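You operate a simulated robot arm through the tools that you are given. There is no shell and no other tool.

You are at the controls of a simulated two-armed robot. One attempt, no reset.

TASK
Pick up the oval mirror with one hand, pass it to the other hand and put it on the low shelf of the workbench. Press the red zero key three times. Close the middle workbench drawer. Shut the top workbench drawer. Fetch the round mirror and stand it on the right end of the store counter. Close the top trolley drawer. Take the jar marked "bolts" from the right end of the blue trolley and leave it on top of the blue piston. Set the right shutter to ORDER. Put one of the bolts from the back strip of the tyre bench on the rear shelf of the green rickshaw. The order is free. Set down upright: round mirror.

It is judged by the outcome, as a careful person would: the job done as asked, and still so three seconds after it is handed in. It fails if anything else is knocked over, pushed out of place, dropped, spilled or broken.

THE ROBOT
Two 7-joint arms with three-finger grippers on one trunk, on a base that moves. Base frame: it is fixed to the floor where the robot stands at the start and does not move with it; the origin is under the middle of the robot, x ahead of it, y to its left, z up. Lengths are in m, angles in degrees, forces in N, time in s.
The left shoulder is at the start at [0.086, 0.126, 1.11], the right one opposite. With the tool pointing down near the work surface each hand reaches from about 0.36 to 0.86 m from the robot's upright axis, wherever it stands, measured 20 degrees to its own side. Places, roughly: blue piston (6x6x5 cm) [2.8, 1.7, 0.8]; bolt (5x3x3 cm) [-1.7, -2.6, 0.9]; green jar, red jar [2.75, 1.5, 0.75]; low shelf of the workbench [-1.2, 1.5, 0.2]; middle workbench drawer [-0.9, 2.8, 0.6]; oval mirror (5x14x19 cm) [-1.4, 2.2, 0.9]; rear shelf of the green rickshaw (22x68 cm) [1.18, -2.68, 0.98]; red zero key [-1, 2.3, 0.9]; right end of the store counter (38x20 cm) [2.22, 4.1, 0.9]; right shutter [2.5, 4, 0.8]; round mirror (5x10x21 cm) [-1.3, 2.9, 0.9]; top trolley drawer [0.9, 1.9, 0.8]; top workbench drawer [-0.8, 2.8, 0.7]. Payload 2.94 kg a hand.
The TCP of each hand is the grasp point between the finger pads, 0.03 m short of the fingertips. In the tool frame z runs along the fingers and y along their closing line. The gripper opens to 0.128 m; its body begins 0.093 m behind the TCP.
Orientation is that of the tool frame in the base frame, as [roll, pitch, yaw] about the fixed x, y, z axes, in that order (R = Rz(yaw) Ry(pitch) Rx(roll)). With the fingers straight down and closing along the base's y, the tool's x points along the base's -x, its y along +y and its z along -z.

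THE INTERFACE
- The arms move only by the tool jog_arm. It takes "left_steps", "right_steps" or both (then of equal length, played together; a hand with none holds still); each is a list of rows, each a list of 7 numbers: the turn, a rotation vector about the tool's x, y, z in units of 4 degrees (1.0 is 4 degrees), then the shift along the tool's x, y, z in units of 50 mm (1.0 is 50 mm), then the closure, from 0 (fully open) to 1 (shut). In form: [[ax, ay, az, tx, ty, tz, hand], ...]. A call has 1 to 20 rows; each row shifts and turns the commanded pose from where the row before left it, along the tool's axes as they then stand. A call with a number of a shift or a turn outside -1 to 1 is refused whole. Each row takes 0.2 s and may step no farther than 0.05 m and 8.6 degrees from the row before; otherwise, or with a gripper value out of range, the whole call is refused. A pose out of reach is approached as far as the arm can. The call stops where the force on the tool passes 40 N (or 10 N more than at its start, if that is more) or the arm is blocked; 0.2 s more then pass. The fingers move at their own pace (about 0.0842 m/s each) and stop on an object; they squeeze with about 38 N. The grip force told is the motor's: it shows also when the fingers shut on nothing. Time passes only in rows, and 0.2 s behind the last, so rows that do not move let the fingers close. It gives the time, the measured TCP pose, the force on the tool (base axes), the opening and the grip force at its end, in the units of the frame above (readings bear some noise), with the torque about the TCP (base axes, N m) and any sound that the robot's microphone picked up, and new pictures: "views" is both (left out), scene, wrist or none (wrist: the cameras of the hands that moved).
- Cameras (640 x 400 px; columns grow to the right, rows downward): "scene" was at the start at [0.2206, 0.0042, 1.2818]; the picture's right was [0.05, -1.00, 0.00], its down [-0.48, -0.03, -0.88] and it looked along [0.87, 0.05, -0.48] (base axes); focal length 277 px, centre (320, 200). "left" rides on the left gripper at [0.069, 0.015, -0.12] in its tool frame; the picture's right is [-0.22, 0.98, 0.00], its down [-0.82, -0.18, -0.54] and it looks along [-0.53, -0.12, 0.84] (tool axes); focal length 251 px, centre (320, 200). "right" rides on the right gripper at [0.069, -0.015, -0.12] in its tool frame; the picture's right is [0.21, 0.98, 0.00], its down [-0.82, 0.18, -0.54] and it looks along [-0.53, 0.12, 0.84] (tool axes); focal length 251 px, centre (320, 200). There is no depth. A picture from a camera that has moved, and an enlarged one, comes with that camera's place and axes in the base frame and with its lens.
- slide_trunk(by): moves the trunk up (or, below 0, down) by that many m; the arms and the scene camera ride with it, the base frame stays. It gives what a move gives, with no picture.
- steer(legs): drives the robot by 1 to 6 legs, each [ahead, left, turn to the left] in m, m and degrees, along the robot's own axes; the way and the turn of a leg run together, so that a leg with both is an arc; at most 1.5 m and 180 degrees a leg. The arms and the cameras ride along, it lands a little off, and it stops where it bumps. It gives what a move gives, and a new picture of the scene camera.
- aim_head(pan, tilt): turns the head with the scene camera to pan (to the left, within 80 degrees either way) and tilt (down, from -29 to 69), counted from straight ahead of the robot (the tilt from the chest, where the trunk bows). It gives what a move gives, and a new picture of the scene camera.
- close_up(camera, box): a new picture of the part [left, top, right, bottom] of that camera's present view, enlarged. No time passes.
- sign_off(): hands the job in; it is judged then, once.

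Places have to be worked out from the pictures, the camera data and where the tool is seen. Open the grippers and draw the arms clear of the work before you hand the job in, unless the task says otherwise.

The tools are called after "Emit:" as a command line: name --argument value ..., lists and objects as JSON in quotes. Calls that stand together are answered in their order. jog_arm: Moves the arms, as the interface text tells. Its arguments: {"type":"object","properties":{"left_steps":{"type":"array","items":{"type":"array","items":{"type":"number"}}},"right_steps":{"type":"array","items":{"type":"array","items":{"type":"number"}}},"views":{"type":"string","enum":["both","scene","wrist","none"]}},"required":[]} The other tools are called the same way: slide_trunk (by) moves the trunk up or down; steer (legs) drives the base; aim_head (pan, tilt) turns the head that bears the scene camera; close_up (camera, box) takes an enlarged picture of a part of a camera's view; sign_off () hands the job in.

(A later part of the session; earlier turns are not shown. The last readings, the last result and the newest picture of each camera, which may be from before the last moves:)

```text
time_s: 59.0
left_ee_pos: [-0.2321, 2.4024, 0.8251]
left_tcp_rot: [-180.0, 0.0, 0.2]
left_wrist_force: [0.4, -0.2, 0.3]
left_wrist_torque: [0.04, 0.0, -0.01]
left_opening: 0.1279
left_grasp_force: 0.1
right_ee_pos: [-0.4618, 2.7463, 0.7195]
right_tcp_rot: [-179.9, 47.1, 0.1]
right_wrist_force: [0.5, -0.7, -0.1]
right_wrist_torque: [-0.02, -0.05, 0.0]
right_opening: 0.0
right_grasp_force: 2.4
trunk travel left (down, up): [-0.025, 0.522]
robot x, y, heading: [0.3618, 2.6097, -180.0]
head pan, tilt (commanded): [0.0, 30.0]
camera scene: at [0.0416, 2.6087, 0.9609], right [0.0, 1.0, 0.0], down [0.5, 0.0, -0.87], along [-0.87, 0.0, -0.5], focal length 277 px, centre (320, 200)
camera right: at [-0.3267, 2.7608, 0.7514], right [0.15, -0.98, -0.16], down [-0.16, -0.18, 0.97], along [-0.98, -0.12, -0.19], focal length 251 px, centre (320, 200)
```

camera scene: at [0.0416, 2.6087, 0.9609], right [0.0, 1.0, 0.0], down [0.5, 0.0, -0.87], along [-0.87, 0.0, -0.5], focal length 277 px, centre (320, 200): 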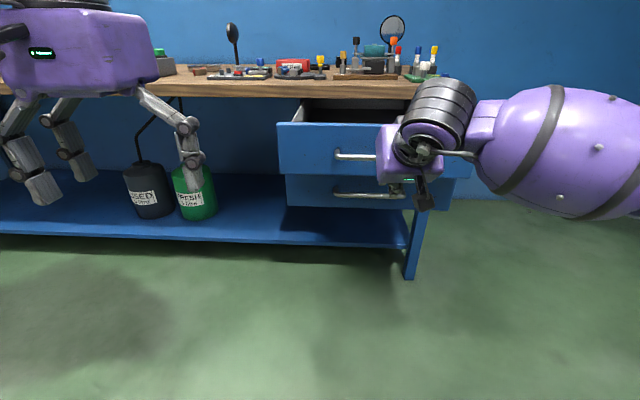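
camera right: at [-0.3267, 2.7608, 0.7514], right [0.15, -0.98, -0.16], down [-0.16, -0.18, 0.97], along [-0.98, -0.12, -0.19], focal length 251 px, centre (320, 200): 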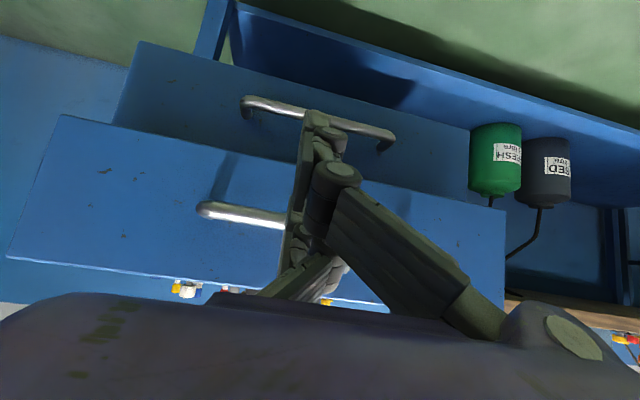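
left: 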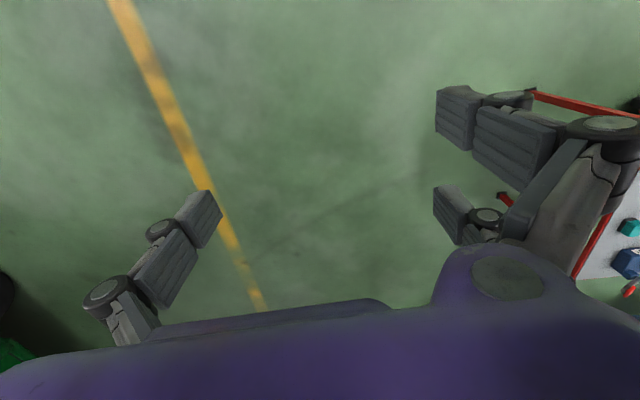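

The fingertips are in front of the top handle (handle z≈0.725). I'll push forward (−x) in steps.

Emit:
jog_arm --right_steps '[[0, 0, 0, -0.55, 0, 0.58, 1], [0, 0, 0, -0.55, 0, 0.58, 1], [0, 0, 0, -0.55, 0, 0.58, 1], [0, 0, 0, -0.55, 0, 0.58, 1], [0, 0, 0, -0.55, 0, 0.58, 1]]' --views "both"

```text
time_s: 60.2
left_ee_pos: [-0.2321, 2.4008, 0.826]
left_tcp_rot: [-180.0, 0.0, 0.1]
left_wrist_force: [0.0, -0.4, -0.3]
left_wrist_torque: [0.0, 0.0, 0.01]
left_opening: 0.1281
left_grasp_force: 0.1
right_ee_pos: [-0.6602, 2.7431, 0.7239]
right_tcp_rot: [180.0, 47.1, 0.1]
right_wrist_force: [0.7, 0.9, -0.1]
right_wrist_torque: [0.0, -0.01, 0.01]
right_opening: 0.0002
right_grasp_force: 3.3
trunk travel left (down, up): [-0.025, 0.522]
robot x, y, heading: [0.3621, 2.6068, -179.9]
head pan, tilt (commanded): [0.0, 30.0]
camera scene: at [0.0418, 2.6082, 0.961], right [0.0, 1.0, 0.0], down [0.5, 0.0, -0.87], along [-0.87, 0.0, -0.5], focal length 277 px, centre (320, 200)
camera right: at [-0.5256, 2.7587, 0.7549], right [0.15, -0.98, -0.16], down [-0.16, -0.18, 0.97], along [-0.98, -0.12, -0.18], focal length 251 px, centre (320, 200)
```

scene: 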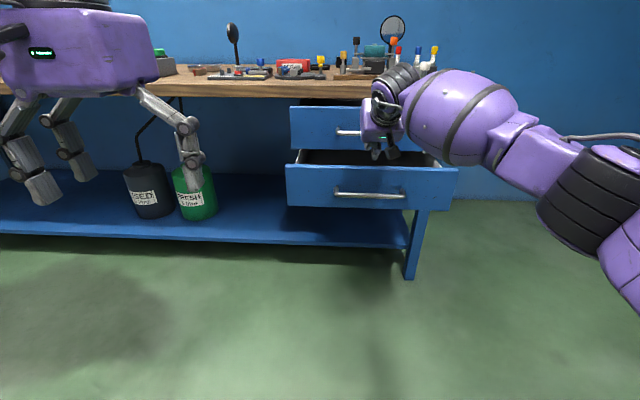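
right: 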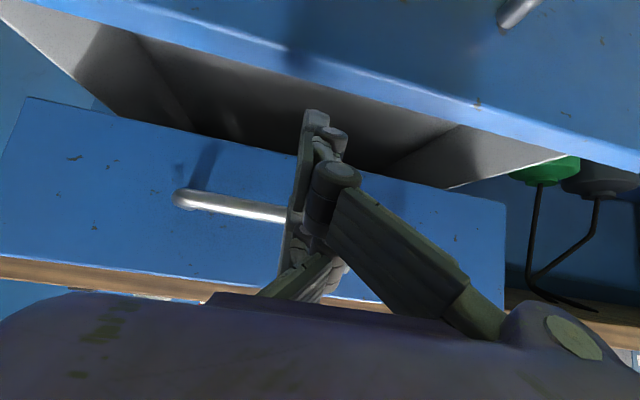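

The top drawer slid back nicely with little force. I'll keep pushing until it seats.

Emit:
jog_arm --right_steps '[[0, 0, 0, -0.41, 0, 0.44, 1], [0, 0, 0, -0.41, 0, 0.44, 1], [0, 0, 0, -0.41, 0, 0.44, 1], [0, 0, 0, -0.41, 0, 0.44, 1], [0, 0, 0, -0.2, 0, 0.22, 1]]' --views "both"

```text
time_s: 61.4
left_ee_pos: [-0.232, 2.4007, 0.8259]
left_tcp_rot: [180.0, -0.1, 0.2]
left_wrist_force: [0.1, -0.1, -0.2]
left_wrist_torque: [0.02, -0.02, 0.0]
left_opening: 0.128
left_grasp_force: 0.0
right_ee_pos: [-0.7077, 2.7462, 0.7184]
right_tcp_rot: [180.0, 47.1, -0.1]
right_wrist_force: [-1.2, -0.2, -0.5]
right_wrist_torque: [0.0, -0.03, 0.06]
right_opening: 0.0
right_grasp_force: 3.1
right hand out of reach, approached as far as the arm can: row 2, 3, 4, 5
trunk travel left (down, up): [-0.025, 0.522]
robot x, y, heading: [0.3623, 2.6094, -180.2]
head pan, tilt (commanded): [0.0, 30.0]
camera scene: at [0.0419, 2.6087, 0.9611], right [0.0, 1.0, 0.0], down [0.5, 0.0, -0.87], along [-0.87, 0.0, -0.5], focal length 277 px, centre (320, 200)
camera right: at [-0.5729, 2.7608, 0.7499], right [0.15, -0.98, -0.16], down [-0.16, -0.18, 0.97], along [-0.98, -0.12, -0.19], focal length 251 px, centre (320, 200)
```

scene: 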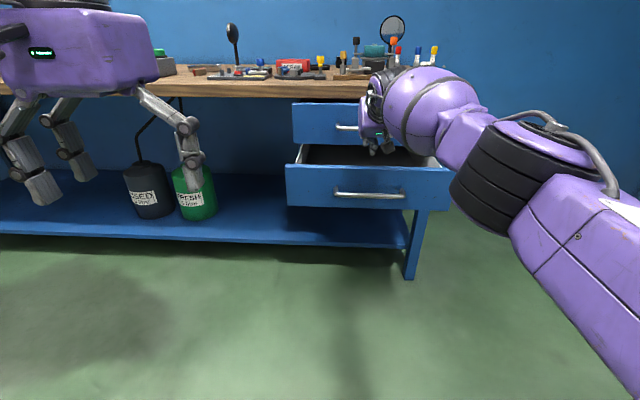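
right: 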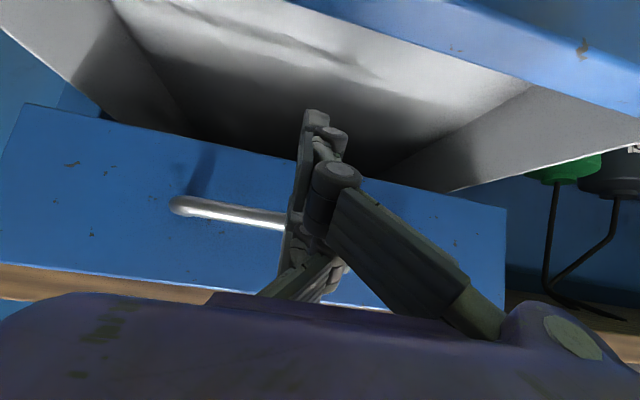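

Arm limit reached at x≈-0.71; the drawer needs a bit more. I'll retract the hand 0.15 m, drive forward 0.2 m, then finish the push with the force-limited arm.

Emit:
jog_arm --right_steps '[[0, 0, 0, 0.6, 0, -0.64, 1], [0, 0, 0, 0.6, 0, -0.64, 1], [0, 0, 0, 0.6, 0, -0.64, 1], [0, 0, 0, 0.4, 0, -0.4, 1]]' --views "none"

Emit:
steer --legs '[[0.18, 0, 0]]'

Emit:
jog_arm --right_steps '[[0, 0, 0, -0.27, 0, 0.29, 1], [0, 0, 0, -0.27, 0, 0.29, 1], [0, 0, 0, -0.27, 0, 0.29, 1], [0, 0, 0, -0.27, 0, 0.29, 1], [0, 0, 0, -0.27, 0, 0.29, 1]]' --views "both"

```text
time_s: 62.4
left_ee_pos: [-0.2327, 2.4013, 0.8243]
left_tcp_rot: [-179.9, 0.0, 0.1]
left_wrist_force: [-0.5, 0.1, -0.1]
left_wrist_torque: [0.01, -0.04, -0.01]
left_opening: 0.1276
left_grasp_force: 0.1
right_ee_pos: [-0.5482, 2.7479, 0.7171]
right_tcp_rot: [179.9, 47.1, -0.1]
right_wrist_force: [1.2, -0.4, -0.9]
right_wrist_torque: [0.02, -0.02, 0.05]
right_opening: 0.0001
right_grasp_force: 3.4
trunk travel left (down, up): [-0.025, 0.522]
robot x, y, heading: [0.3647, 2.6106, -179.9]
head pan, tilt (commanded): [0.0, 30.0]
```

```text
time_s: 63.9
left_ee_pos: [-0.4126, 2.4037, 0.8253]
left_tcp_rot: [-179.9, -0.1, -0.1]
left_wrist_force: [-0.4, -0.6, 0.2]
left_wrist_torque: [0.02, 0.0, 0.03]
left_opening: 0.1281
left_grasp_force: 0.0
right_ee_pos: [-0.7271, 2.751, 0.7158]
right_tcp_rot: [180.0, 47.1, -0.2]
right_wrist_force: [-0.6, 0.4, -0.7]
right_wrist_torque: [-0.06, -0.01, 0.01]
right_opening: 0.0002
right_grasp_force: 2.9
trunk travel left (down, up): [-0.025, 0.522]
robot x, y, heading: [0.1795, 2.6072, 179.7]
head pan, tilt (commanded): [0.0, 30.0]
camera scene: at [-0.138, 2.6099, 0.9609], right [0.0, 1.0, 0.0], down [0.5, 0.0, -0.87], along [-0.87, 0.0, -0.5], focal length 277 px, centre (320, 200)
```

scene: 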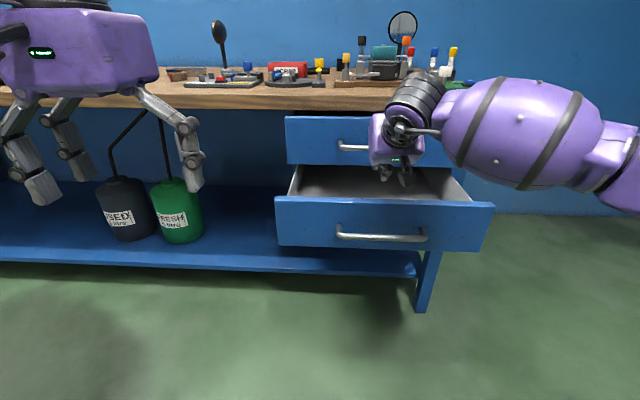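

```text
time_s: 65.2
left_ee_pos: [-0.4127, 2.4044, 0.8249]
left_tcp_rot: [-179.9, -0.2, -0.1]
left_wrist_force: [-0.3, 0.8, -0.5]
left_wrist_torque: [0.02, -0.06, 0.02]
left_opening: 0.128
left_grasp_force: 0.0
right_ee_pos: [-0.8193, 2.7466, 0.7056]
right_tcp_rot: [-179.9, 45.6, 0.0]
right_wrist_force: [0.0, -0.2, -1.0]
right_wrist_torque: [-0.01, -0.03, -0.01]
right_opening: 0.0001
right_grasp_force: 3.0
trunk travel left (down, up): [-0.025, 0.522]
robot x, y, heading: [0.181, 2.6138, 179.9]
head pan, tilt (commanded): [0.0, 30.0]
stopped in row 5 (right hand): the force on the tool passed its limit at 72 N (the readings are from after the stop); the commanded pose is now the measured one
camera scene: at [-0.1379, 2.6099, 0.9607], right [0.0, 1.0, 0.0], down [0.5, 0.0, -0.87], along [-0.87, 0.0, -0.5], focal length 277 px, centre (320, 200)
camera right: at [-0.6855, 2.761, 0.7406], right [0.15, -0.98, -0.15], down [-0.19, -0.18, 0.97], along [-0.97, -0.11, -0.21], focal length 251 px, centre (320, 200)
```

scene: 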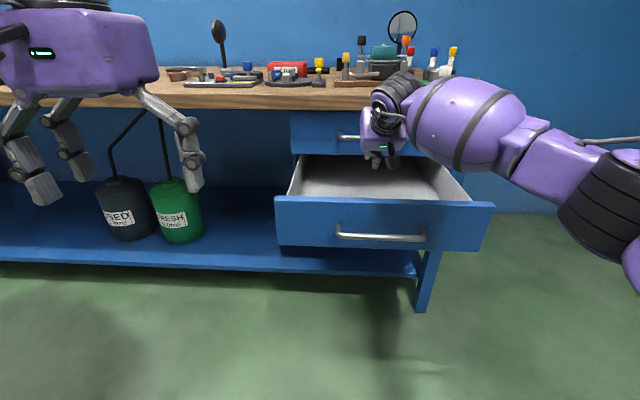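
right: 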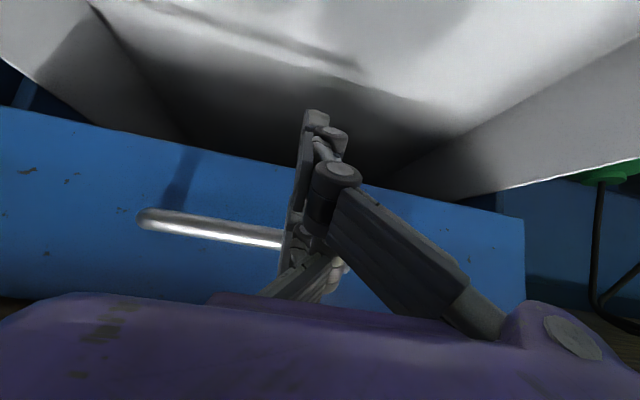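

The top drawer hit its end stop (force limit), so it is seated. Now I retract and lower the hand to the middle handle (≈(-0.63, 2.748, 0.58)).

Emit:
jog_arm --right_steps '[[0, 0, 0, 0.64, 0, -0.68, 1], [0, 0, 0, 0.64, 0, -0.68, 1], [0, 0, 0, 0.64, 0, -0.68, 1], [0, 0, 0, 0.64, 0, -0.68, 1], [0, 0, 0, 0.64, 0, -0.68, 1], [0, 0, 0, 0.64, 0, -0.68, 1], [0, 0, 0, 0.5, 0, 0.45, 1], [0, 0, 0, 0.5, 0, 0.45, 1], [0, 0, 0, 0.5, 0, 0.45, 1], [0, 0, 0, 0.3, 0, 0.3, 1]]' --views "both"

```text
time_s: 67.4
left_ee_pos: [-0.4123, 2.4035, 0.8259]
left_tcp_rot: [180.0, -0.1, -0.1]
left_wrist_force: [0.8, 1.3, -0.1]
left_wrist_torque: [0.01, 0.0, 0.0]
left_opening: 0.1279
left_grasp_force: 0.0
right_ee_pos: [-0.5316, 2.7444, 0.587]
right_tcp_rot: [180.0, 45.7, -0.1]
right_wrist_force: [-0.5, -0.1, 0.1]
right_wrist_torque: [0.01, -0.03, -0.01]
right_opening: 0.0
right_grasp_force: 2.9
trunk travel left (down, up): [-0.025, 0.522]
robot x, y, heading: [0.1806, 2.608, 179.6]
head pan, tilt (commanded): [0.0, 30.0]
camera scene: at [-0.1369, 2.6101, 0.961], right [0.0, 1.0, 0.0], down [0.5, 0.0, -0.87], along [-0.87, 0.0, -0.5], focal length 277 px, centre (320, 200)
camera right: at [-0.3978, 2.7592, 0.6227], right [0.15, -0.98, -0.15], down [-0.19, -0.18, 0.97], along [-0.97, -0.11, -0.21], focal length 251 px, centre (320, 200)
```

scene: 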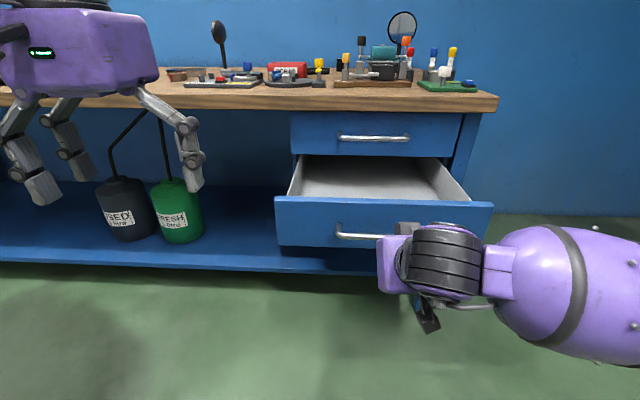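
right: 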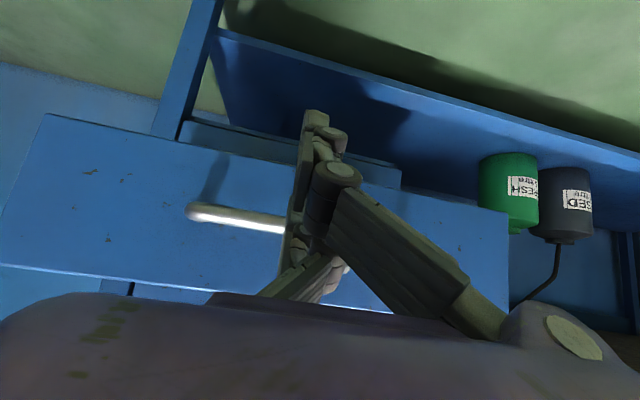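

Top drawer is flush. Hand is at the middle handle (z≈0.59); pushing forward now.

Emit:
jog_arm --right_steps '[[0, 0, 0, -0.42, 0, 0.43, 1], [0, 0, 0, -0.42, 0, 0.43, 1], [0, 0, 0, -0.42, 0, 0.43, 1], [0, 0, 0, -0.42, 0, 0.43, 1], [0, 0, 0, -0.42, 0, 0.43, 1], [0, 0, 0, -0.28, 0, 0.29, 1], [0, 0, 0, -0.28, 0, 0.29, 1], [0, 0, 0, -0.28, 0, 0.29, 1], [0, 0, 0, -0.28, 0, 0.29, 1], [0, 0, 0, -0.28, 0, 0.29, 1], [0, 0, 0, -0.28, 0, 0.29, 1], [0, 0, 0, -0.28, 0, 0.29, 1], [0, 0, 0, -0.28, 0, 0.29, 1]]' --views "both"

```text
time_s: 70.0
left_ee_pos: [-0.4123, 2.4039, 0.8241]
left_tcp_rot: [179.9, -0.1, -0.2]
left_wrist_force: [-0.7, 0.1, -0.2]
left_wrist_torque: [0.01, -0.04, -0.03]
left_opening: 0.1279
left_grasp_force: 0.1
right_ee_pos: [-0.8192, 2.7426, 0.5754]
right_tcp_rot: [-179.7, 44.1, 0.0]
right_wrist_force: [0.0, 0.5, 0.3]
right_wrist_torque: [-0.05, 0.01, 0.02]
right_opening: 0.0003
right_grasp_force: 3.2
trunk travel left (down, up): [-0.025, 0.522]
robot x, y, heading: [0.1788, 2.6083, 179.7]
head pan, tilt (commanded): [0.0, 30.0]
stopped in row 13 (right hand): the force on the tool passed its limit at 72 N (the readings are from after the stop); the commanded pose is now the measured one
camera scene: at [-0.1369, 2.6101, 0.9607], right [0.0, 1.0, 0.0], down [0.5, 0.0, -0.87], along [-0.87, 0.0, -0.5], focal length 277 px, centre (320, 200)
camera right: at [-0.6866, 2.7577, 0.6147], right [0.15, -0.98, -0.15], down [-0.21, -0.18, 0.96], along [-0.96, -0.11, -0.24], focal length 251 px, centre (320, 200)
```

scene: 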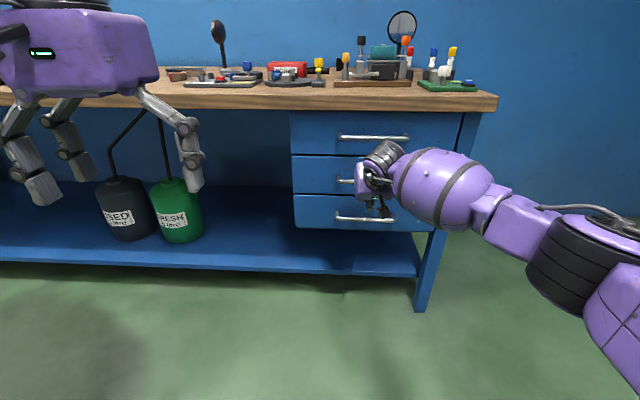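
right: 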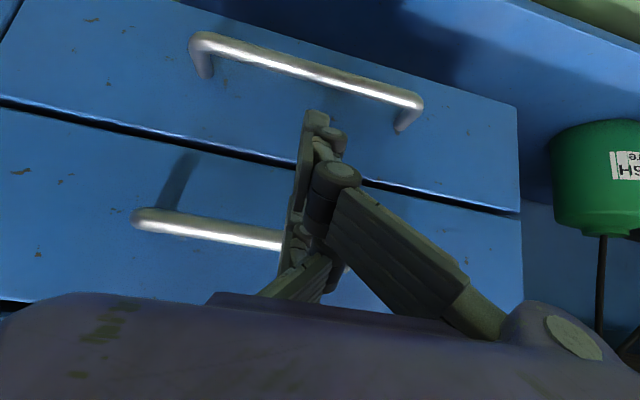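

All three drawers are flush. I'll withdraw the right hand, raise the trunk back, and return the right tool to pointing down with open fingers.

Emit:
jog_arm --right_steps '[[0, 0, 0, 0.7, 0, -0.72, 1], [0, 0, 0, 0.7, 0, -0.72, 1], [0, 0, 0, 0.7, 0, -0.72, 1], [0, 0, 0, 0.7, 0, -0.72, 1], [0, 0, 0, 0.7, 0, -0.72, 1]]' --views "none"

Emit:
slide_trunk --by 0.3

Emit:
jog_arm --right_steps '[[0, 1, 0, -0.3, 0, -0.4, 0], [0, 1, 0, -0.3, 0, -0.4, 0], [0, 1, 0, -0.3, 0, -0.4, 0], [0, 1, 0, -0.3, 0, -0.4, 0], [0, 1, 0, -0.2, 0, -0.5, 0], [0, 1, 0, -0.2, 0, -0.5, 0], [0, 1, 0, -0.2, 0, -0.5, 0], [0, 1, 0, -0.1, 0, -0.5, 0], [0, 1, 0, 0, 0, -0.5, 0], [0, 1, 0, 0, 0, -0.5, 0], [0, 1, 0, 0, 0, -0.5, 0]]' --views "scene"

```text
refused: row 1 steps farther than a row can; nothing moved
```

```text
time_s: 70.7
left_ee_pos: [-0.4097, 2.4041, 0.8494]
left_tcp_rot: [-179.9, 0.1, -0.2]
left_wrist_force: [-0.1, 0.1, -0.4]
left_wrist_torque: [-0.02, 0.01, 0.0]
left_opening: 0.1282
left_grasp_force: 0.0
right_ee_pos: [-0.8124, 2.7458, 0.5852]
right_tcp_rot: [-179.3, 42.7, 0.1]
right_wrist_force: [7.5, 0.8, -3.2]
right_wrist_torque: [-0.09, -0.02, -0.15]
right_opening: 0.0
right_grasp_force: 2.7
trunk travel left (down, up): [-0.048, 0.499]
robot x, y, heading: [0.1853, 2.609, 179.6]
head pan, tilt (commanded): [0.0, 30.0]
stopped: the force on the tool passed its limit at 46 N (the readings are from after the stop); the commanded pose is now the measured one
```

```text
time_s: 71.2
left_ee_pos: [-0.4079, 2.4059, 0.8495]
left_tcp_rot: [-179.9, 0.1, -0.3]
left_wrist_force: [0.1, 0.1, -0.1]
left_wrist_torque: [-0.01, 0.02, 0.02]
left_opening: 0.128
left_grasp_force: 0.1
right_ee_pos: [-0.8027, 2.7527, 0.6007]
right_tcp_rot: [-178.6, 36.4, -0.3]
right_wrist_force: [0.1, -1.0, 0.1]
right_wrist_torque: [0.0, -0.01, 0.03]
right_opening: 0.0381
right_grasp_force: 0.1
trunk travel left (down, up): [-0.048, 0.499]
robot x, y, heading: [0.1851, 2.6121, 179.4]
head pan, tilt (commanded): [0.0, 30.0]
stopped in row 2 (right hand): the force on the tool passed its limit at 58 N (the readings are from after the stop); the commanded pose is now the measured one
camera scene: at [-0.1293, 2.6108, 0.9805], right [0.01, 1.0, 0.0], down [0.5, 0.0, -0.87], along [-0.87, 0.01, -0.5], focal length 277 px, centre (320, 200)
```

scene: 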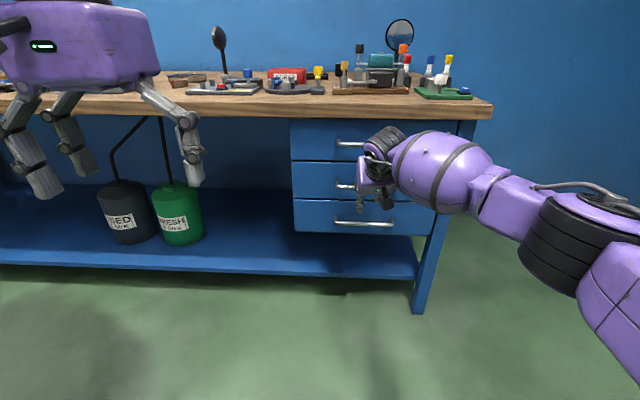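

A chained call caught me: the retract was refused (step slightly too long) so the trunk rise pressed against the handle and stopped. Let me inspect the fingers around the handle before moving again, one step at a time.

Emit:
jog_arm --right_steps '[[0, 0, 0, 0, 0, 0, 0.7]]' --views "both"

Emit:
close_up --camera "scene" --box '[280, 100, 440, 240]'

```text
time_s: 71.6
left_ee_pos: [-0.41, 2.4046, 0.8486]
left_tcp_rot: [-179.9, 0.0, -0.3]
left_wrist_force: [0.5, 0.4, 0.3]
left_wrist_torque: [0.0, -0.01, -0.02]
left_opening: 0.1279
left_grasp_force: 0.0
right_ee_pos: [-0.8037, 2.7521, 0.6003]
right_tcp_rot: [-178.5, 36.5, -0.3]
right_wrist_force: [-0.6, -0.7, -0.9]
right_wrist_torque: [0.03, -0.05, 0.04]
right_opening: 0.0386
right_grasp_force: 0.3
trunk travel left (down, up): [-0.048, 0.499]
robot x, y, heading: [0.1856, 2.6121, 179.7]
head pan, tilt (commanded): [0.0, 30.0]
camera scene: at [-0.1301, 2.6109, 0.9801], right [0.01, 1.0, 0.0], down [0.5, 0.0, -0.87], along [-0.87, 0.01, -0.5], focal length 277 px, centre (320, 200)
camera right: at [-0.6769, 2.7637, 0.6565], right [0.15, -0.98, -0.15], down [-0.34, -0.19, 0.92], along [-0.93, -0.09, -0.36], focal length 251 px, centre (320, 200)
```

scene: 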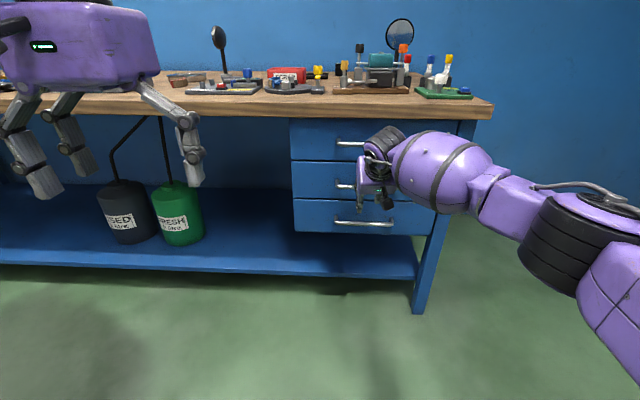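
right: 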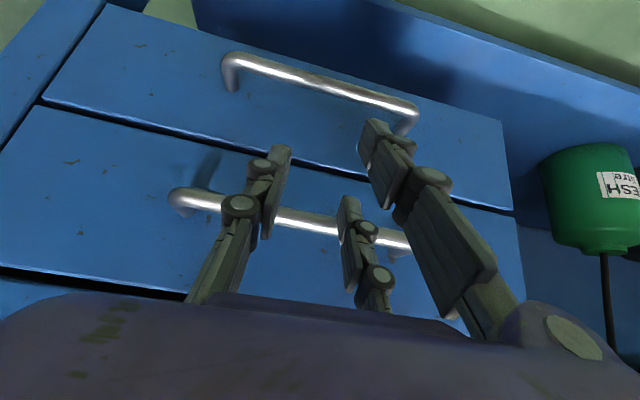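

```text
2.86 times, centred on (360, 170) of scene
camera zoom: at [-0.1301, 2.6109, 0.9801], right [0.01, 1.0, 0.0], down [0.5, 0.0, -0.87], along [-0.87, 0.01, -0.5], focal length 792 px, centre (206, 286)
```

zoom: 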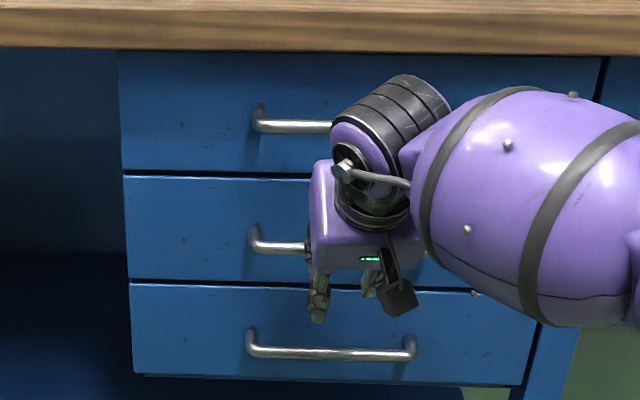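

The fingers occlude the bar (they're in front of it, not hooked behind). I'll retract straight back along +x.

Emit:
jog_arm --right_steps '[[0, 0, 0, 0.32, 0, -0.24, 0.7], [0, 0, 0, 0.64, 0, -0.476, 0.7], [0, 0, 0, 0.64, 0, -0.476, 0.7], [0, 0, 0, 0.64, 0, -0.476, 0.7], [0, 0, 0, 0.64, 0, -0.476, 0.7], [0, 0, 0, 0.64, 0, -0.476, 0.7]]' --views "both"

```text
time_s: 73.0
left_ee_pos: [-0.4103, 2.4053, 0.8478]
left_tcp_rot: [-179.9, 0.1, -0.4]
left_wrist_force: [0.6, -0.5, 0.2]
left_wrist_torque: [-0.01, 0.02, 0.01]
left_opening: 0.1281
left_grasp_force: 0.1
right_ee_pos: [-0.5847, 2.7501, 0.6008]
right_tcp_rot: [-178.6, 36.5, -0.4]
right_wrist_force: [0.3, 0.1, 0.6]
right_wrist_torque: [0.01, 0.01, 0.02]
right_opening: 0.0388
right_grasp_force: 0.0
trunk travel left (down, up): [-0.048, 0.499]
robot x, y, heading: [0.1812, 2.6114, 179.6]
head pan, tilt (commanded): [0.0, 30.0]
camera scene: at [-0.1299, 2.6111, 0.9801], right [0.01, 1.0, 0.0], down [0.5, 0.0, -0.87], along [-0.87, 0.01, -0.5], focal length 277 px, centre (320, 200)
camera right: at [-0.4581, 2.7605, 0.6571], right [0.15, -0.98, -0.15], down [-0.34, -0.19, 0.92], along [-0.93, -0.09, -0.36], focal length 251 px, centre (320, 200)
```

scene: 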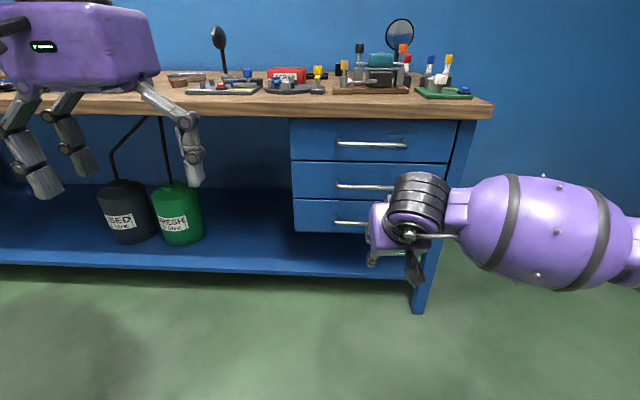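
right: 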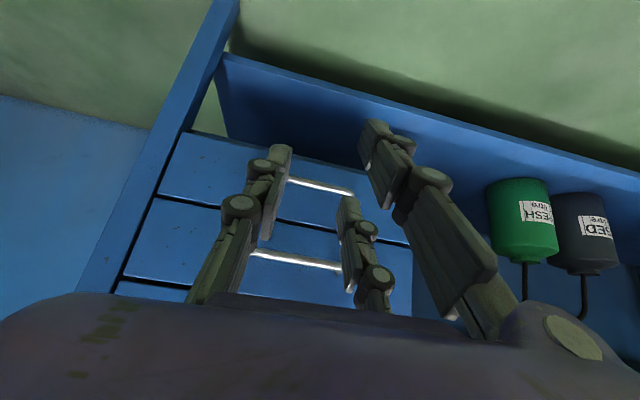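

Drawers stayed flush. Hand is clear; I'll raise the trunk by 0.27.

Emit:
slide_trunk --by 0.275

```text
time_s: 75.8
left_ee_pos: [-0.4121, 2.4058, 1.1227]
left_tcp_rot: [-180.0, 0.0, -0.3]
left_wrist_force: [0.8, 0.9, -0.2]
left_wrist_torque: [0.02, 0.01, -0.01]
left_opening: 0.128
left_grasp_force: 0.1
right_ee_pos: [-0.5852, 2.7493, 0.875]
right_tcp_rot: [-178.6, 36.4, -0.3]
right_wrist_force: [0.4, 0.6, 0.0]
right_wrist_torque: [0.03, 0.02, 0.03]
right_opening: 0.0386
right_grasp_force: 0.1
trunk travel left (down, up): [-0.323, 0.224]
robot x, y, heading: [0.182, 2.6112, 179.5]
head pan, tilt (commanded): [0.0, 30.0]
```

Now rotate the right tool back to straight down and raise it to z≈1.12.

Emit:
jog_arm --right_steps '[[-0.1, 1, 0, 0, 0, -0.5, 0], [-0.1, 1, 0, 0, 0, -0.5, 0], [-0.1, 1, 0, 0, 0, -0.5, 0], [-0.05, 1, 0, 0, 0, -0.5, 0], [0, 1, 0, 0, 0, -0.5, 0], [0, 1, 0, 0, 0, -0.5, 0], [0, 1, 0, 0, 0, -0.5, 0], [0, 1, 0, 0, 0, -0.5, 0], [0, 1, 0, 0, 0, -0.5, 0], [0, 0.1, 0, 0, 0, -0.6, 0]]' --views "scene"

```text
time_s: 78.0
left_ee_pos: [-0.409, 2.4051, 1.1237]
left_tcp_rot: [-179.8, 0.1, -0.3]
left_wrist_force: [-0.2, 0.1, 0.3]
left_wrist_torque: [-0.02, 0.0, -0.01]
left_opening: 0.1279
left_grasp_force: 0.1
right_ee_pos: [-0.5073, 2.7458, 1.1122]
right_tcp_rot: [179.9, 0.1, -0.5]
right_wrist_force: [0.2, 0.3, 1.3]
right_wrist_torque: [-0.01, 0.02, -0.03]
right_opening: 0.1279
right_grasp_force: 0.1
trunk travel left (down, up): [-0.323, 0.224]
robot x, y, heading: [0.1831, 2.6096, 179.4]
head pan, tilt (commanded): [0.0, 30.0]
camera scene: at [-0.0359, 2.6102, 1.2782], right [0.01, 1.0, 0.0], down [0.5, 0.0, -0.87], along [-0.87, 0.01, -0.5], focal length 277 px, centre (320, 200)
```

scene: 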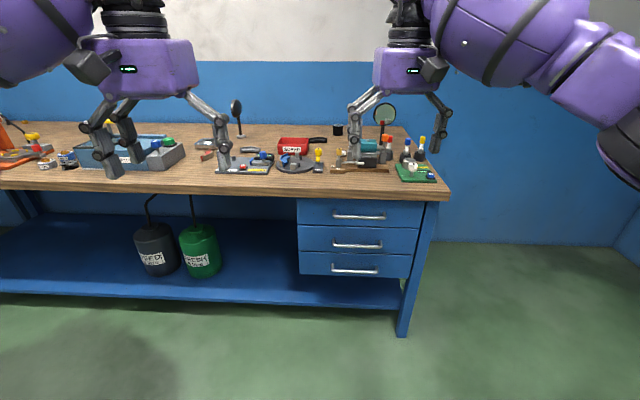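

Oval base is at ≈(-1.45, 2.21). I'll raise the trunk a little for clearance, then drive to about (-0.45, 2.05) facing the bench.

Emit:
slide_trunk --by 0.08

Emit:
steer --legs '[[0, 0.56, 0.5], [0.6, 0, 0]]'

Emit:
aim_head --pan -10 --tilt 25

```text
time_s: 79.1
left_ee_pos: [-0.41, 2.4053, 1.2037]
left_tcp_rot: [180.0, -0.1, -0.4]
left_wrist_force: [1.0, 0.9, -1.0]
left_wrist_torque: [0.01, -0.04, 0.05]
left_opening: 0.1279
left_grasp_force: 0.0
right_ee_pos: [-0.5079, 2.7461, 1.1912]
right_tcp_rot: [179.9, -0.1, -0.5]
right_wrist_force: [-0.2, 0.2, -0.3]
right_wrist_torque: [-0.02, -0.03, 0.02]
right_opening: 0.128
right_grasp_force: 0.0
trunk travel left (down, up): [-0.403, 0.144]
robot x, y, heading: [0.1827, 2.6119, 179.4]
head pan, tilt (commanded): [0.0, 30.0]
```

```text
time_s: 87.6
left_ee_pos: [-1.01, 1.8352, 1.2045]
left_tcp_rot: [180.0, 0.1, 0.4]
left_wrist_force: [-0.4, -0.5, -0.4]
left_wrist_torque: [0.0, 0.01, -0.01]
left_opening: 0.128
left_grasp_force: 0.0
right_ee_pos: [-1.1103, 2.1752, 1.1932]
right_tcp_rot: [179.9, 0.1, 0.1]
right_wrist_force: [-0.3, 0.0, 0.3]
right_wrist_torque: [-0.01, 0.0, 0.02]
right_opening: 0.128
right_grasp_force: 0.1
trunk travel left (down, up): [-0.403, 0.144]
robot x, y, heading: [-0.416, 2.047, -179.5]
head pan, tilt (commanded): [0.0, 30.0]
camera scene: at [-0.6174, 2.0433, 1.3584], right [0.0, 1.0, 0.0], down [0.5, 0.0, -0.87], along [-0.87, 0.0, -0.5], focal length 277 px, centre (320, 200)
```

scene: 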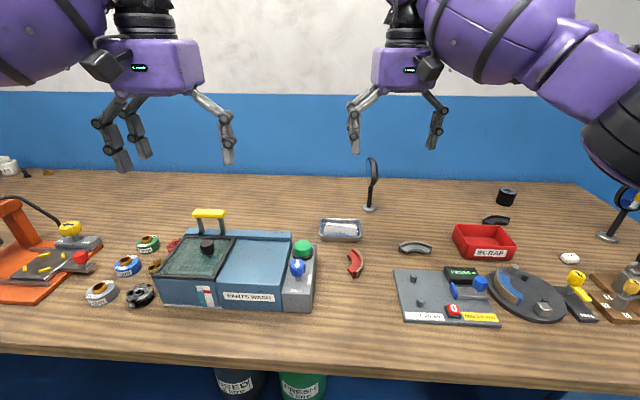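

```text
time_s: 88.3
left_ee_pos: [-1.0093, 1.8353, 1.2041]
left_tcp_rot: [-179.8, 0.0, 0.2]
left_wrist_force: [-0.2, 0.0, 0.6]
left_wrist_torque: [0.01, -0.03, 0.01]
left_opening: 0.128
left_grasp_force: 0.1
right_ee_pos: [-1.1088, 2.1751, 1.1916]
right_tcp_rot: [179.8, 0.1, 0.2]
right_wrist_force: [0.3, 0.3, -0.5]
right_wrist_torque: [0.03, 0.0, -0.04]
right_opening: 0.128
right_grasp_force: 0.2
trunk travel left (down, up): [-0.403, 0.144]
robot x, y, heading: [-0.416, 2.045, -179.8]
head pan, tilt (commanded): [-10.0, 25.0]
camera scene: at [-0.6181, 2.0592, 1.3663], right [0.17, 0.99, 0.0], down [0.42, -0.07, -0.91], along [-0.89, 0.15, -0.42], focal length 277 px, centre (320, 200)
```

scene: 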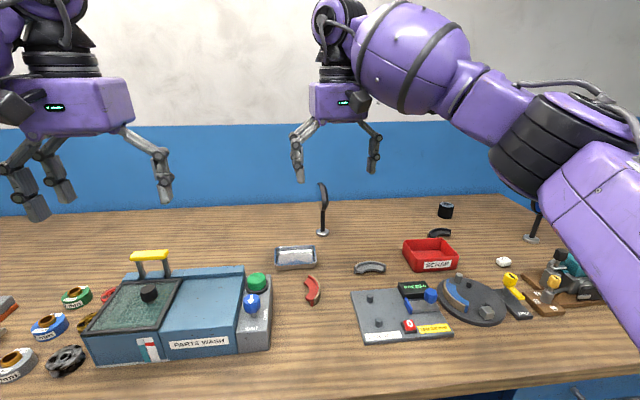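

Emit:
close_up --camera "scene" --box '[280, 165, 360, 245]'

Emit:
close_up --camera "scene" --box '[240, 220, 480, 370]'

```text
5.00 times, centred on (320, 205) of scene
camera zoom: at [-0.6181, 2.0592, 1.3663], right [0.17, 0.99, 0.0], down [0.42, -0.07, -0.91], along [-0.89, 0.15, -0.42], focal length 1385 px, centre (320, 175)
```

zoom: 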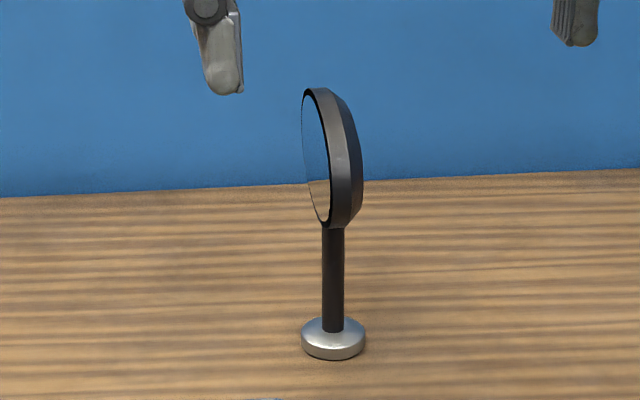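

```text
2.67 times, centred on (360, 295) of scene
camera zoom: at [-0.6181, 2.0592, 1.3663], right [0.17, 0.99, 0.0], down [0.42, -0.07, -0.91], along [-0.89, 0.15, -0.42], focal length 739 px, centre (213, -53)
```

zoom: 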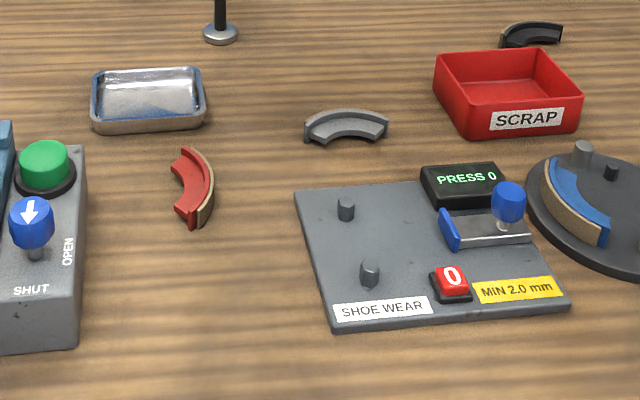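

Mirror estimates: base (-1.43, 2.205), head z 0.944–1.045, plane along x. I'll drive 0.22 m closer so the right hand can reach from straight above.

Emit:
steer --legs '[[0.22, 0, 0]]'

Emit:
close_up --camera "scene" --box '[200, 120, 440, 270]'

```text
time_s: 90.0
left_ee_pos: [-1.2256, 1.8324, 1.2044]
left_tcp_rot: [-179.9, 0.2, 0.3]
left_wrist_force: [-0.2, -0.7, -0.1]
left_wrist_torque: [-0.01, 0.0, 0.02]
left_opening: 0.1282
left_grasp_force: 0.0
right_ee_pos: [-1.3258, 2.173, 1.1935]
right_tcp_rot: [179.8, 0.2, 0.2]
right_wrist_force: [0.0, 0.1, -0.3]
right_wrist_torque: [0.01, 0.0, 0.01]
right_opening: 0.1283
right_grasp_force: 0.0
trunk travel left (down, up): [-0.403, 0.144]
robot x, y, heading: [-0.6358, 2.0422, -179.7]
head pan, tilt (commanded): [-10.0, 25.0]
camera scene: at [-0.8343, 2.0582, 1.3665], right [0.17, 0.99, 0.0], down [0.42, -0.07, -0.91], along [-0.89, 0.15, -0.42], focal length 277 px, centre (320, 200)
```

scene: 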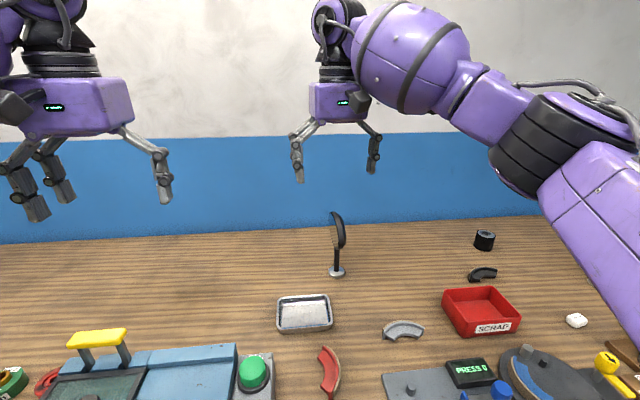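

```text
2.67 times, centred on (320, 195) of scene
camera zoom: at [-0.8343, 2.0582, 1.3665], right [0.17, 0.99, 0.0], down [0.42, -0.07, -0.91], along [-0.89, 0.15, -0.42], focal length 739 px, centre (320, 213)
```

zoom: 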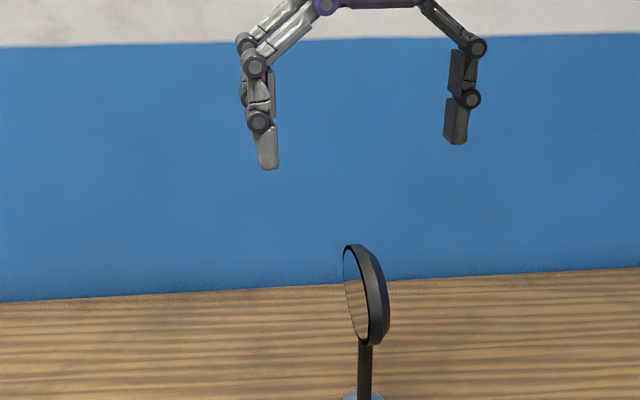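

Triangulating gives mirror at x≈-1.455, y≈2.20, top ≈1.04. I'll move the right hand over it (staying high) and check with the wrist camera.

Emit:
jog_arm --right_steps '[[0, 0, 0, -0.7, -0.13, 0, 0], [0, 0, 0, -0.7, -0.13, 0, 0], [0, 0, 0, -0.7, -0.13, 0, 0], [0, 0, 0, -0.7, -0.13, 0, 0]]' --views "both"

```text
time_s: 91.0
left_ee_pos: [-1.2253, 1.833, 1.2041]
left_tcp_rot: [-179.9, 0.1, 0.3]
left_wrist_force: [0.0, -0.1, -0.1]
left_wrist_torque: [0.03, 0.0, 0.01]
left_opening: 0.1279
left_grasp_force: 0.0
right_ee_pos: [-1.3986, 2.1864, 1.1907]
right_tcp_rot: [179.9, 0.1, 0.3]
right_wrist_force: [0.3, -0.5, 0.6]
right_wrist_torque: [0.03, -0.01, 0.02]
right_opening: 0.1283
right_grasp_force: 0.1
right hand out of reach, approached as far as the arm can: row 3, 4
trunk travel left (down, up): [-0.403, 0.144]
robot x, y, heading: [-0.6313, 2.0427, -179.8]
head pan, tilt (commanded): [-10.0, 25.0]
camera scene: at [-0.8348, 2.0583, 1.3663], right [0.17, 0.99, 0.0], down [0.42, -0.07, -0.91], along [-0.89, 0.15, -0.42], focal length 277 px, centre (320, 200)
camera right: at [-1.3298, 2.2007, 1.312], right [0.22, -0.98, 0.0], down [-0.82, -0.18, 0.54], along [-0.53, -0.12, -0.84], focal length 251 px, centre (320, 200)
```

scene: 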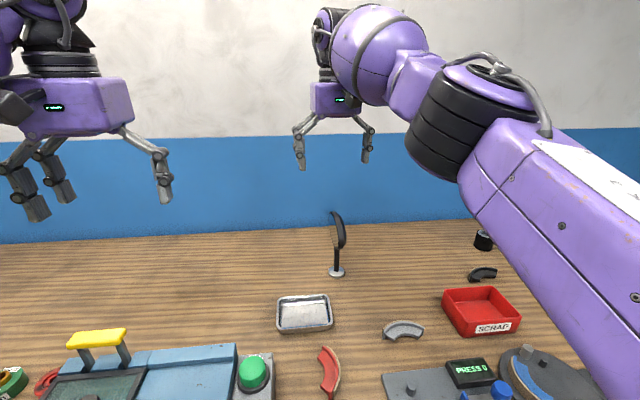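
right: 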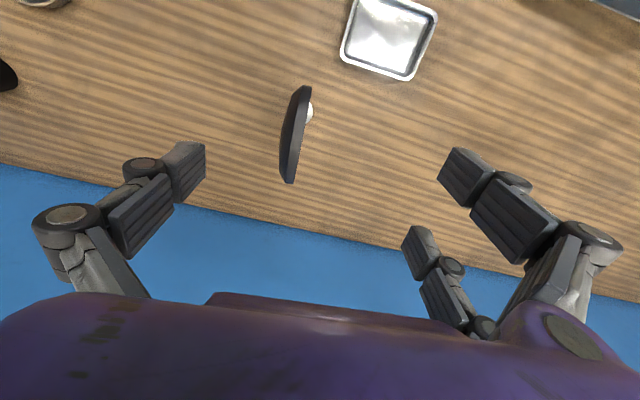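

Wrist view places the head from x=-1.382 to -1.512 (centre -1.447), y≈2.208, plane along x. I'm 6 cm short in reach; let me check clearance in front of my chest before inching forward.

Emit:
aim_head --pan 0 --tilt 69

```text
time_s: 92.1
left_ee_pos: [-1.2257, 1.8326, 1.2038]
left_tcp_rot: [-179.8, 0.0, 0.3]
left_wrist_force: [1.2, 0.4, 0.6]
left_wrist_torque: [0.02, 0.0, -0.03]
left_opening: 0.1281
left_grasp_force: 0.1
right_ee_pos: [-1.3991, 2.1855, 1.1901]
right_tcp_rot: [180.0, 0.0, 0.2]
right_wrist_force: [0.4, 0.1, 0.6]
right_wrist_torque: [0.0, 0.01, 0.02]
right_opening: 0.1279
right_grasp_force: 0.0
trunk travel left (down, up): [-0.403, 0.144]
robot x, y, heading: [-0.6328, 2.0458, -179.7]
head pan, tilt (commanded): [0.0, 68.8]
camera scene: at [-0.8024, 2.0386, 1.3089], right [-0.07, 1.0, 0.0], down [0.92, 0.06, -0.4], along [-0.39, -0.03, -0.92], focal length 277 px, centre (320, 200)
```

scene: 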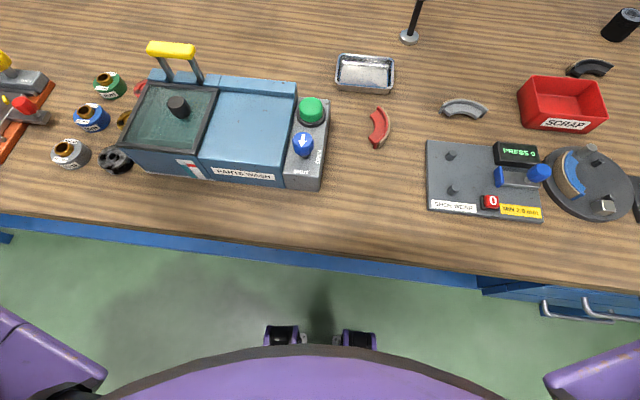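

There's ≥10 cm between chest and bench edge. I'll move forward 0.065 m.

Emit:
steer --legs '[[0.065, 0, -0.3]]'

Emit:
jog_arm --right_steps '[[0, 0, 0, 0, -0.3, 0.3, 0]]' --views "wrist"

```text
time_s: 93.1
left_ee_pos: [-1.2904, 1.8363, 1.2052]
left_tcp_rot: [-179.9, 0.0, 0.0]
left_wrist_force: [-0.2, -0.3, -0.5]
left_wrist_torque: [0.0, -0.03, -0.02]
left_opening: 0.1278
left_grasp_force: 0.0
right_ee_pos: [-1.4619, 2.1872, 1.1916]
right_tcp_rot: [179.9, 0.1, 0.0]
right_wrist_force: [-1.3, -0.1, -0.2]
right_wrist_torque: [0.0, -0.03, -0.01]
right_opening: 0.1278
right_grasp_force: 0.1
trunk travel left (down, up): [-0.403, 0.144]
robot x, y, heading: [-0.6987, 2.0436, -179.7]
head pan, tilt (commanded): [0.0, 68.8]
camera scene: at [-0.8653, 2.0389, 1.3088], right [-0.07, 1.0, 0.0], down [0.92, 0.06, -0.39], along [-0.39, -0.03, -0.92], focal length 277 px, centre (320, 200)
```

scene: 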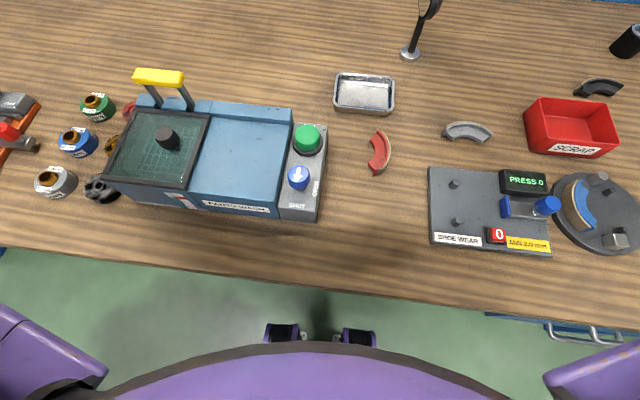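

```text
time_s: 93.5
left_ee_pos: [-1.2893, 1.8374, 1.2056]
left_tcp_rot: [179.9, 0.2, 0.1]
left_wrist_force: [0.1, 0.3, 0.6]
left_wrist_torque: [-0.05, 0.05, 0.0]
left_opening: 0.1279
left_grasp_force: 0.1
right_ee_pos: [-1.4605, 2.204, 1.1777]
right_tcp_rot: [179.8, 0.2, 0.0]
right_wrist_force: [0.4, 0.1, 0.4]
right_wrist_torque: [-0.04, 0.01, 0.0]
right_opening: 0.128
right_grasp_force: 0.1
trunk travel left (down, up): [-0.403, 0.144]
robot x, y, heading: [-0.6995, 2.0442, -180.1]
head pan, tilt (commanded): [0.0, 68.8]
camera right: at [-1.3914, 2.2192, 1.298], right [0.21, -0.98, 0.0], down [-0.82, -0.18, 0.54], along [-0.53, -0.12, -0.84], focal length 251 px, centre (320, 200)
```

right: 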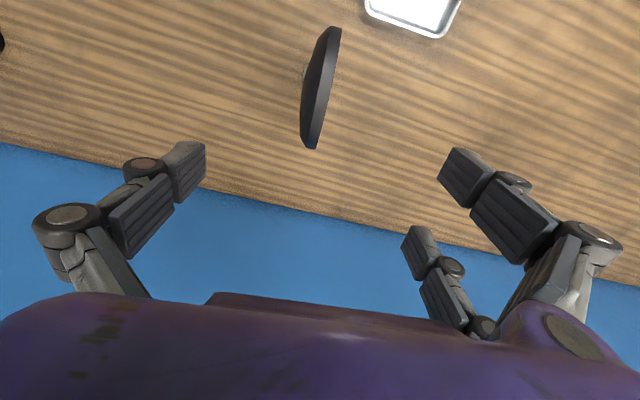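

Now centre refined: (-1.445, 2.207). Descend to z≈1.015 with fingers straddling the head, offset 2 cm to the far end.

Emit:
jog_arm --right_steps '[[0, 0, 0, -0.05, -0.08, 0.8, 0], [0, 0, 0, -0.05, 0, 0.8, 0], [0, 0, 0, 0, 0, 0.8, 0], [0, 0, 0, 0, 0, 0.85, 0]]' --views "both"

```text
time_s: 94.5
left_ee_pos: [-1.2912, 1.8363, 1.2037]
left_tcp_rot: [180.0, 0.0, 0.1]
left_wrist_force: [-0.4, -0.8, 0.8]
left_wrist_torque: [-0.03, -0.07, -0.01]
left_opening: 0.1278
left_grasp_force: 0.0
right_ee_pos: [-1.4698, 2.2077, 1.0122]
right_tcp_rot: [179.8, 0.1, 0.0]
right_wrist_force: [0.1, -0.8, 0.5]
right_wrist_torque: [0.01, 0.04, 0.02]
right_opening: 0.1276
right_grasp_force: 0.1
trunk travel left (down, up): [-0.403, 0.144]
robot x, y, heading: [-0.6935, 2.0421, -179.6]
head pan, tilt (commanded): [0.0, 68.8]
camera scene: at [-0.8647, 2.0434, 1.3068], right [0.0, 1.0, 0.0], down [0.93, 0.0, -0.36], along [-0.36, 0.0, -0.93], focal length 277 px, centre (320, 200)
camera right: at [-1.4009, 2.2215, 1.1336], right [0.21, -0.98, 0.0], down [-0.82, -0.18, 0.54], along [-0.53, -0.12, -0.84], focal length 251 px, centre (320, 200)
```

scene: 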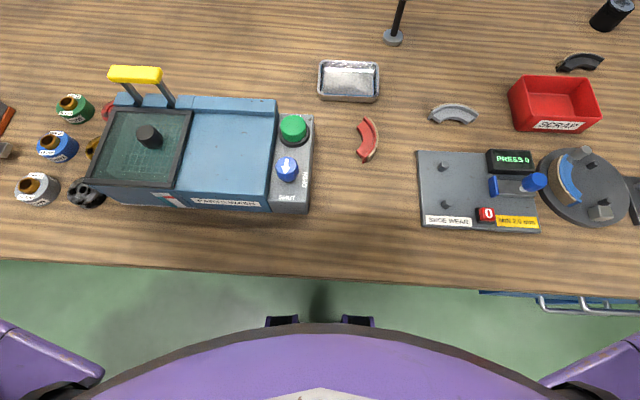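
right: 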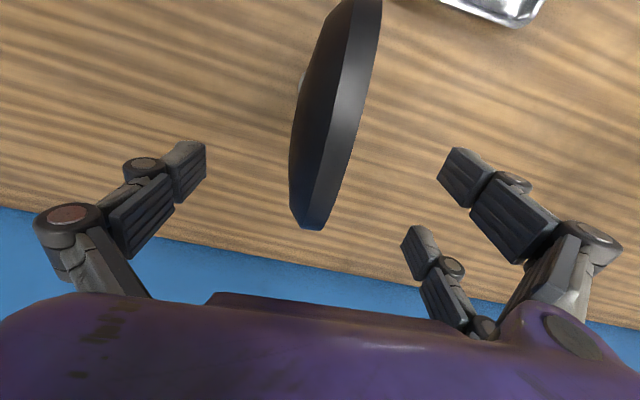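

Fingers straddle the head well. Closing the grip.

Emit:
jog_arm --right_steps '[[0, 0, 0, 0, 0, 0, 0.5], [0, 0, 0, 0, 0, 0, 0.8], [0, 0, 0, 0, 0, 0, 1], [0, 0, 0, 0, 0, 0, 1], [0, 0, 0, 0, 0, 0, 1], [0, 0, 0, 0, 0, 0, 1]]' --views "wrist"

```text
time_s: 95.9
left_ee_pos: [-1.2921, 1.8353, 1.2043]
left_tcp_rot: [-180.0, 0.0, 0.1]
left_wrist_force: [-0.7, 0.6, -0.4]
left_wrist_torque: [-0.04, 0.03, 0.01]
left_opening: 0.1279
left_grasp_force: 0.0
right_ee_pos: [-1.4696, 2.2062, 1.0133]
right_tcp_rot: [180.0, 0.1, -0.1]
right_wrist_force: [0.7, 0.1, -0.1]
right_wrist_torque: [0.02, -0.1, 0.01]
right_opening: 0.0275
right_grasp_force: 37.9
trunk travel left (down, up): [-0.403, 0.144]
robot x, y, heading: [-0.7002, 2.0486, -180.0]
head pan, tilt (commanded): [0.0, 68.8]
camera right: at [-1.4001, 2.2209, 1.1345], right [0.21, -0.98, 0.0], down [-0.82, -0.18, 0.54], along [-0.53, -0.12, -0.84], focal length 251 px, centre (320, 200)
```

right: 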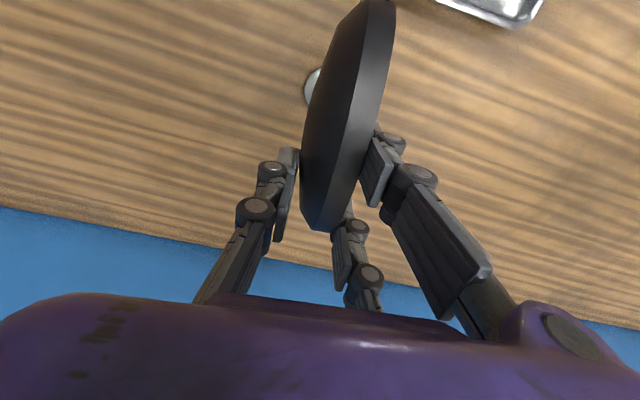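

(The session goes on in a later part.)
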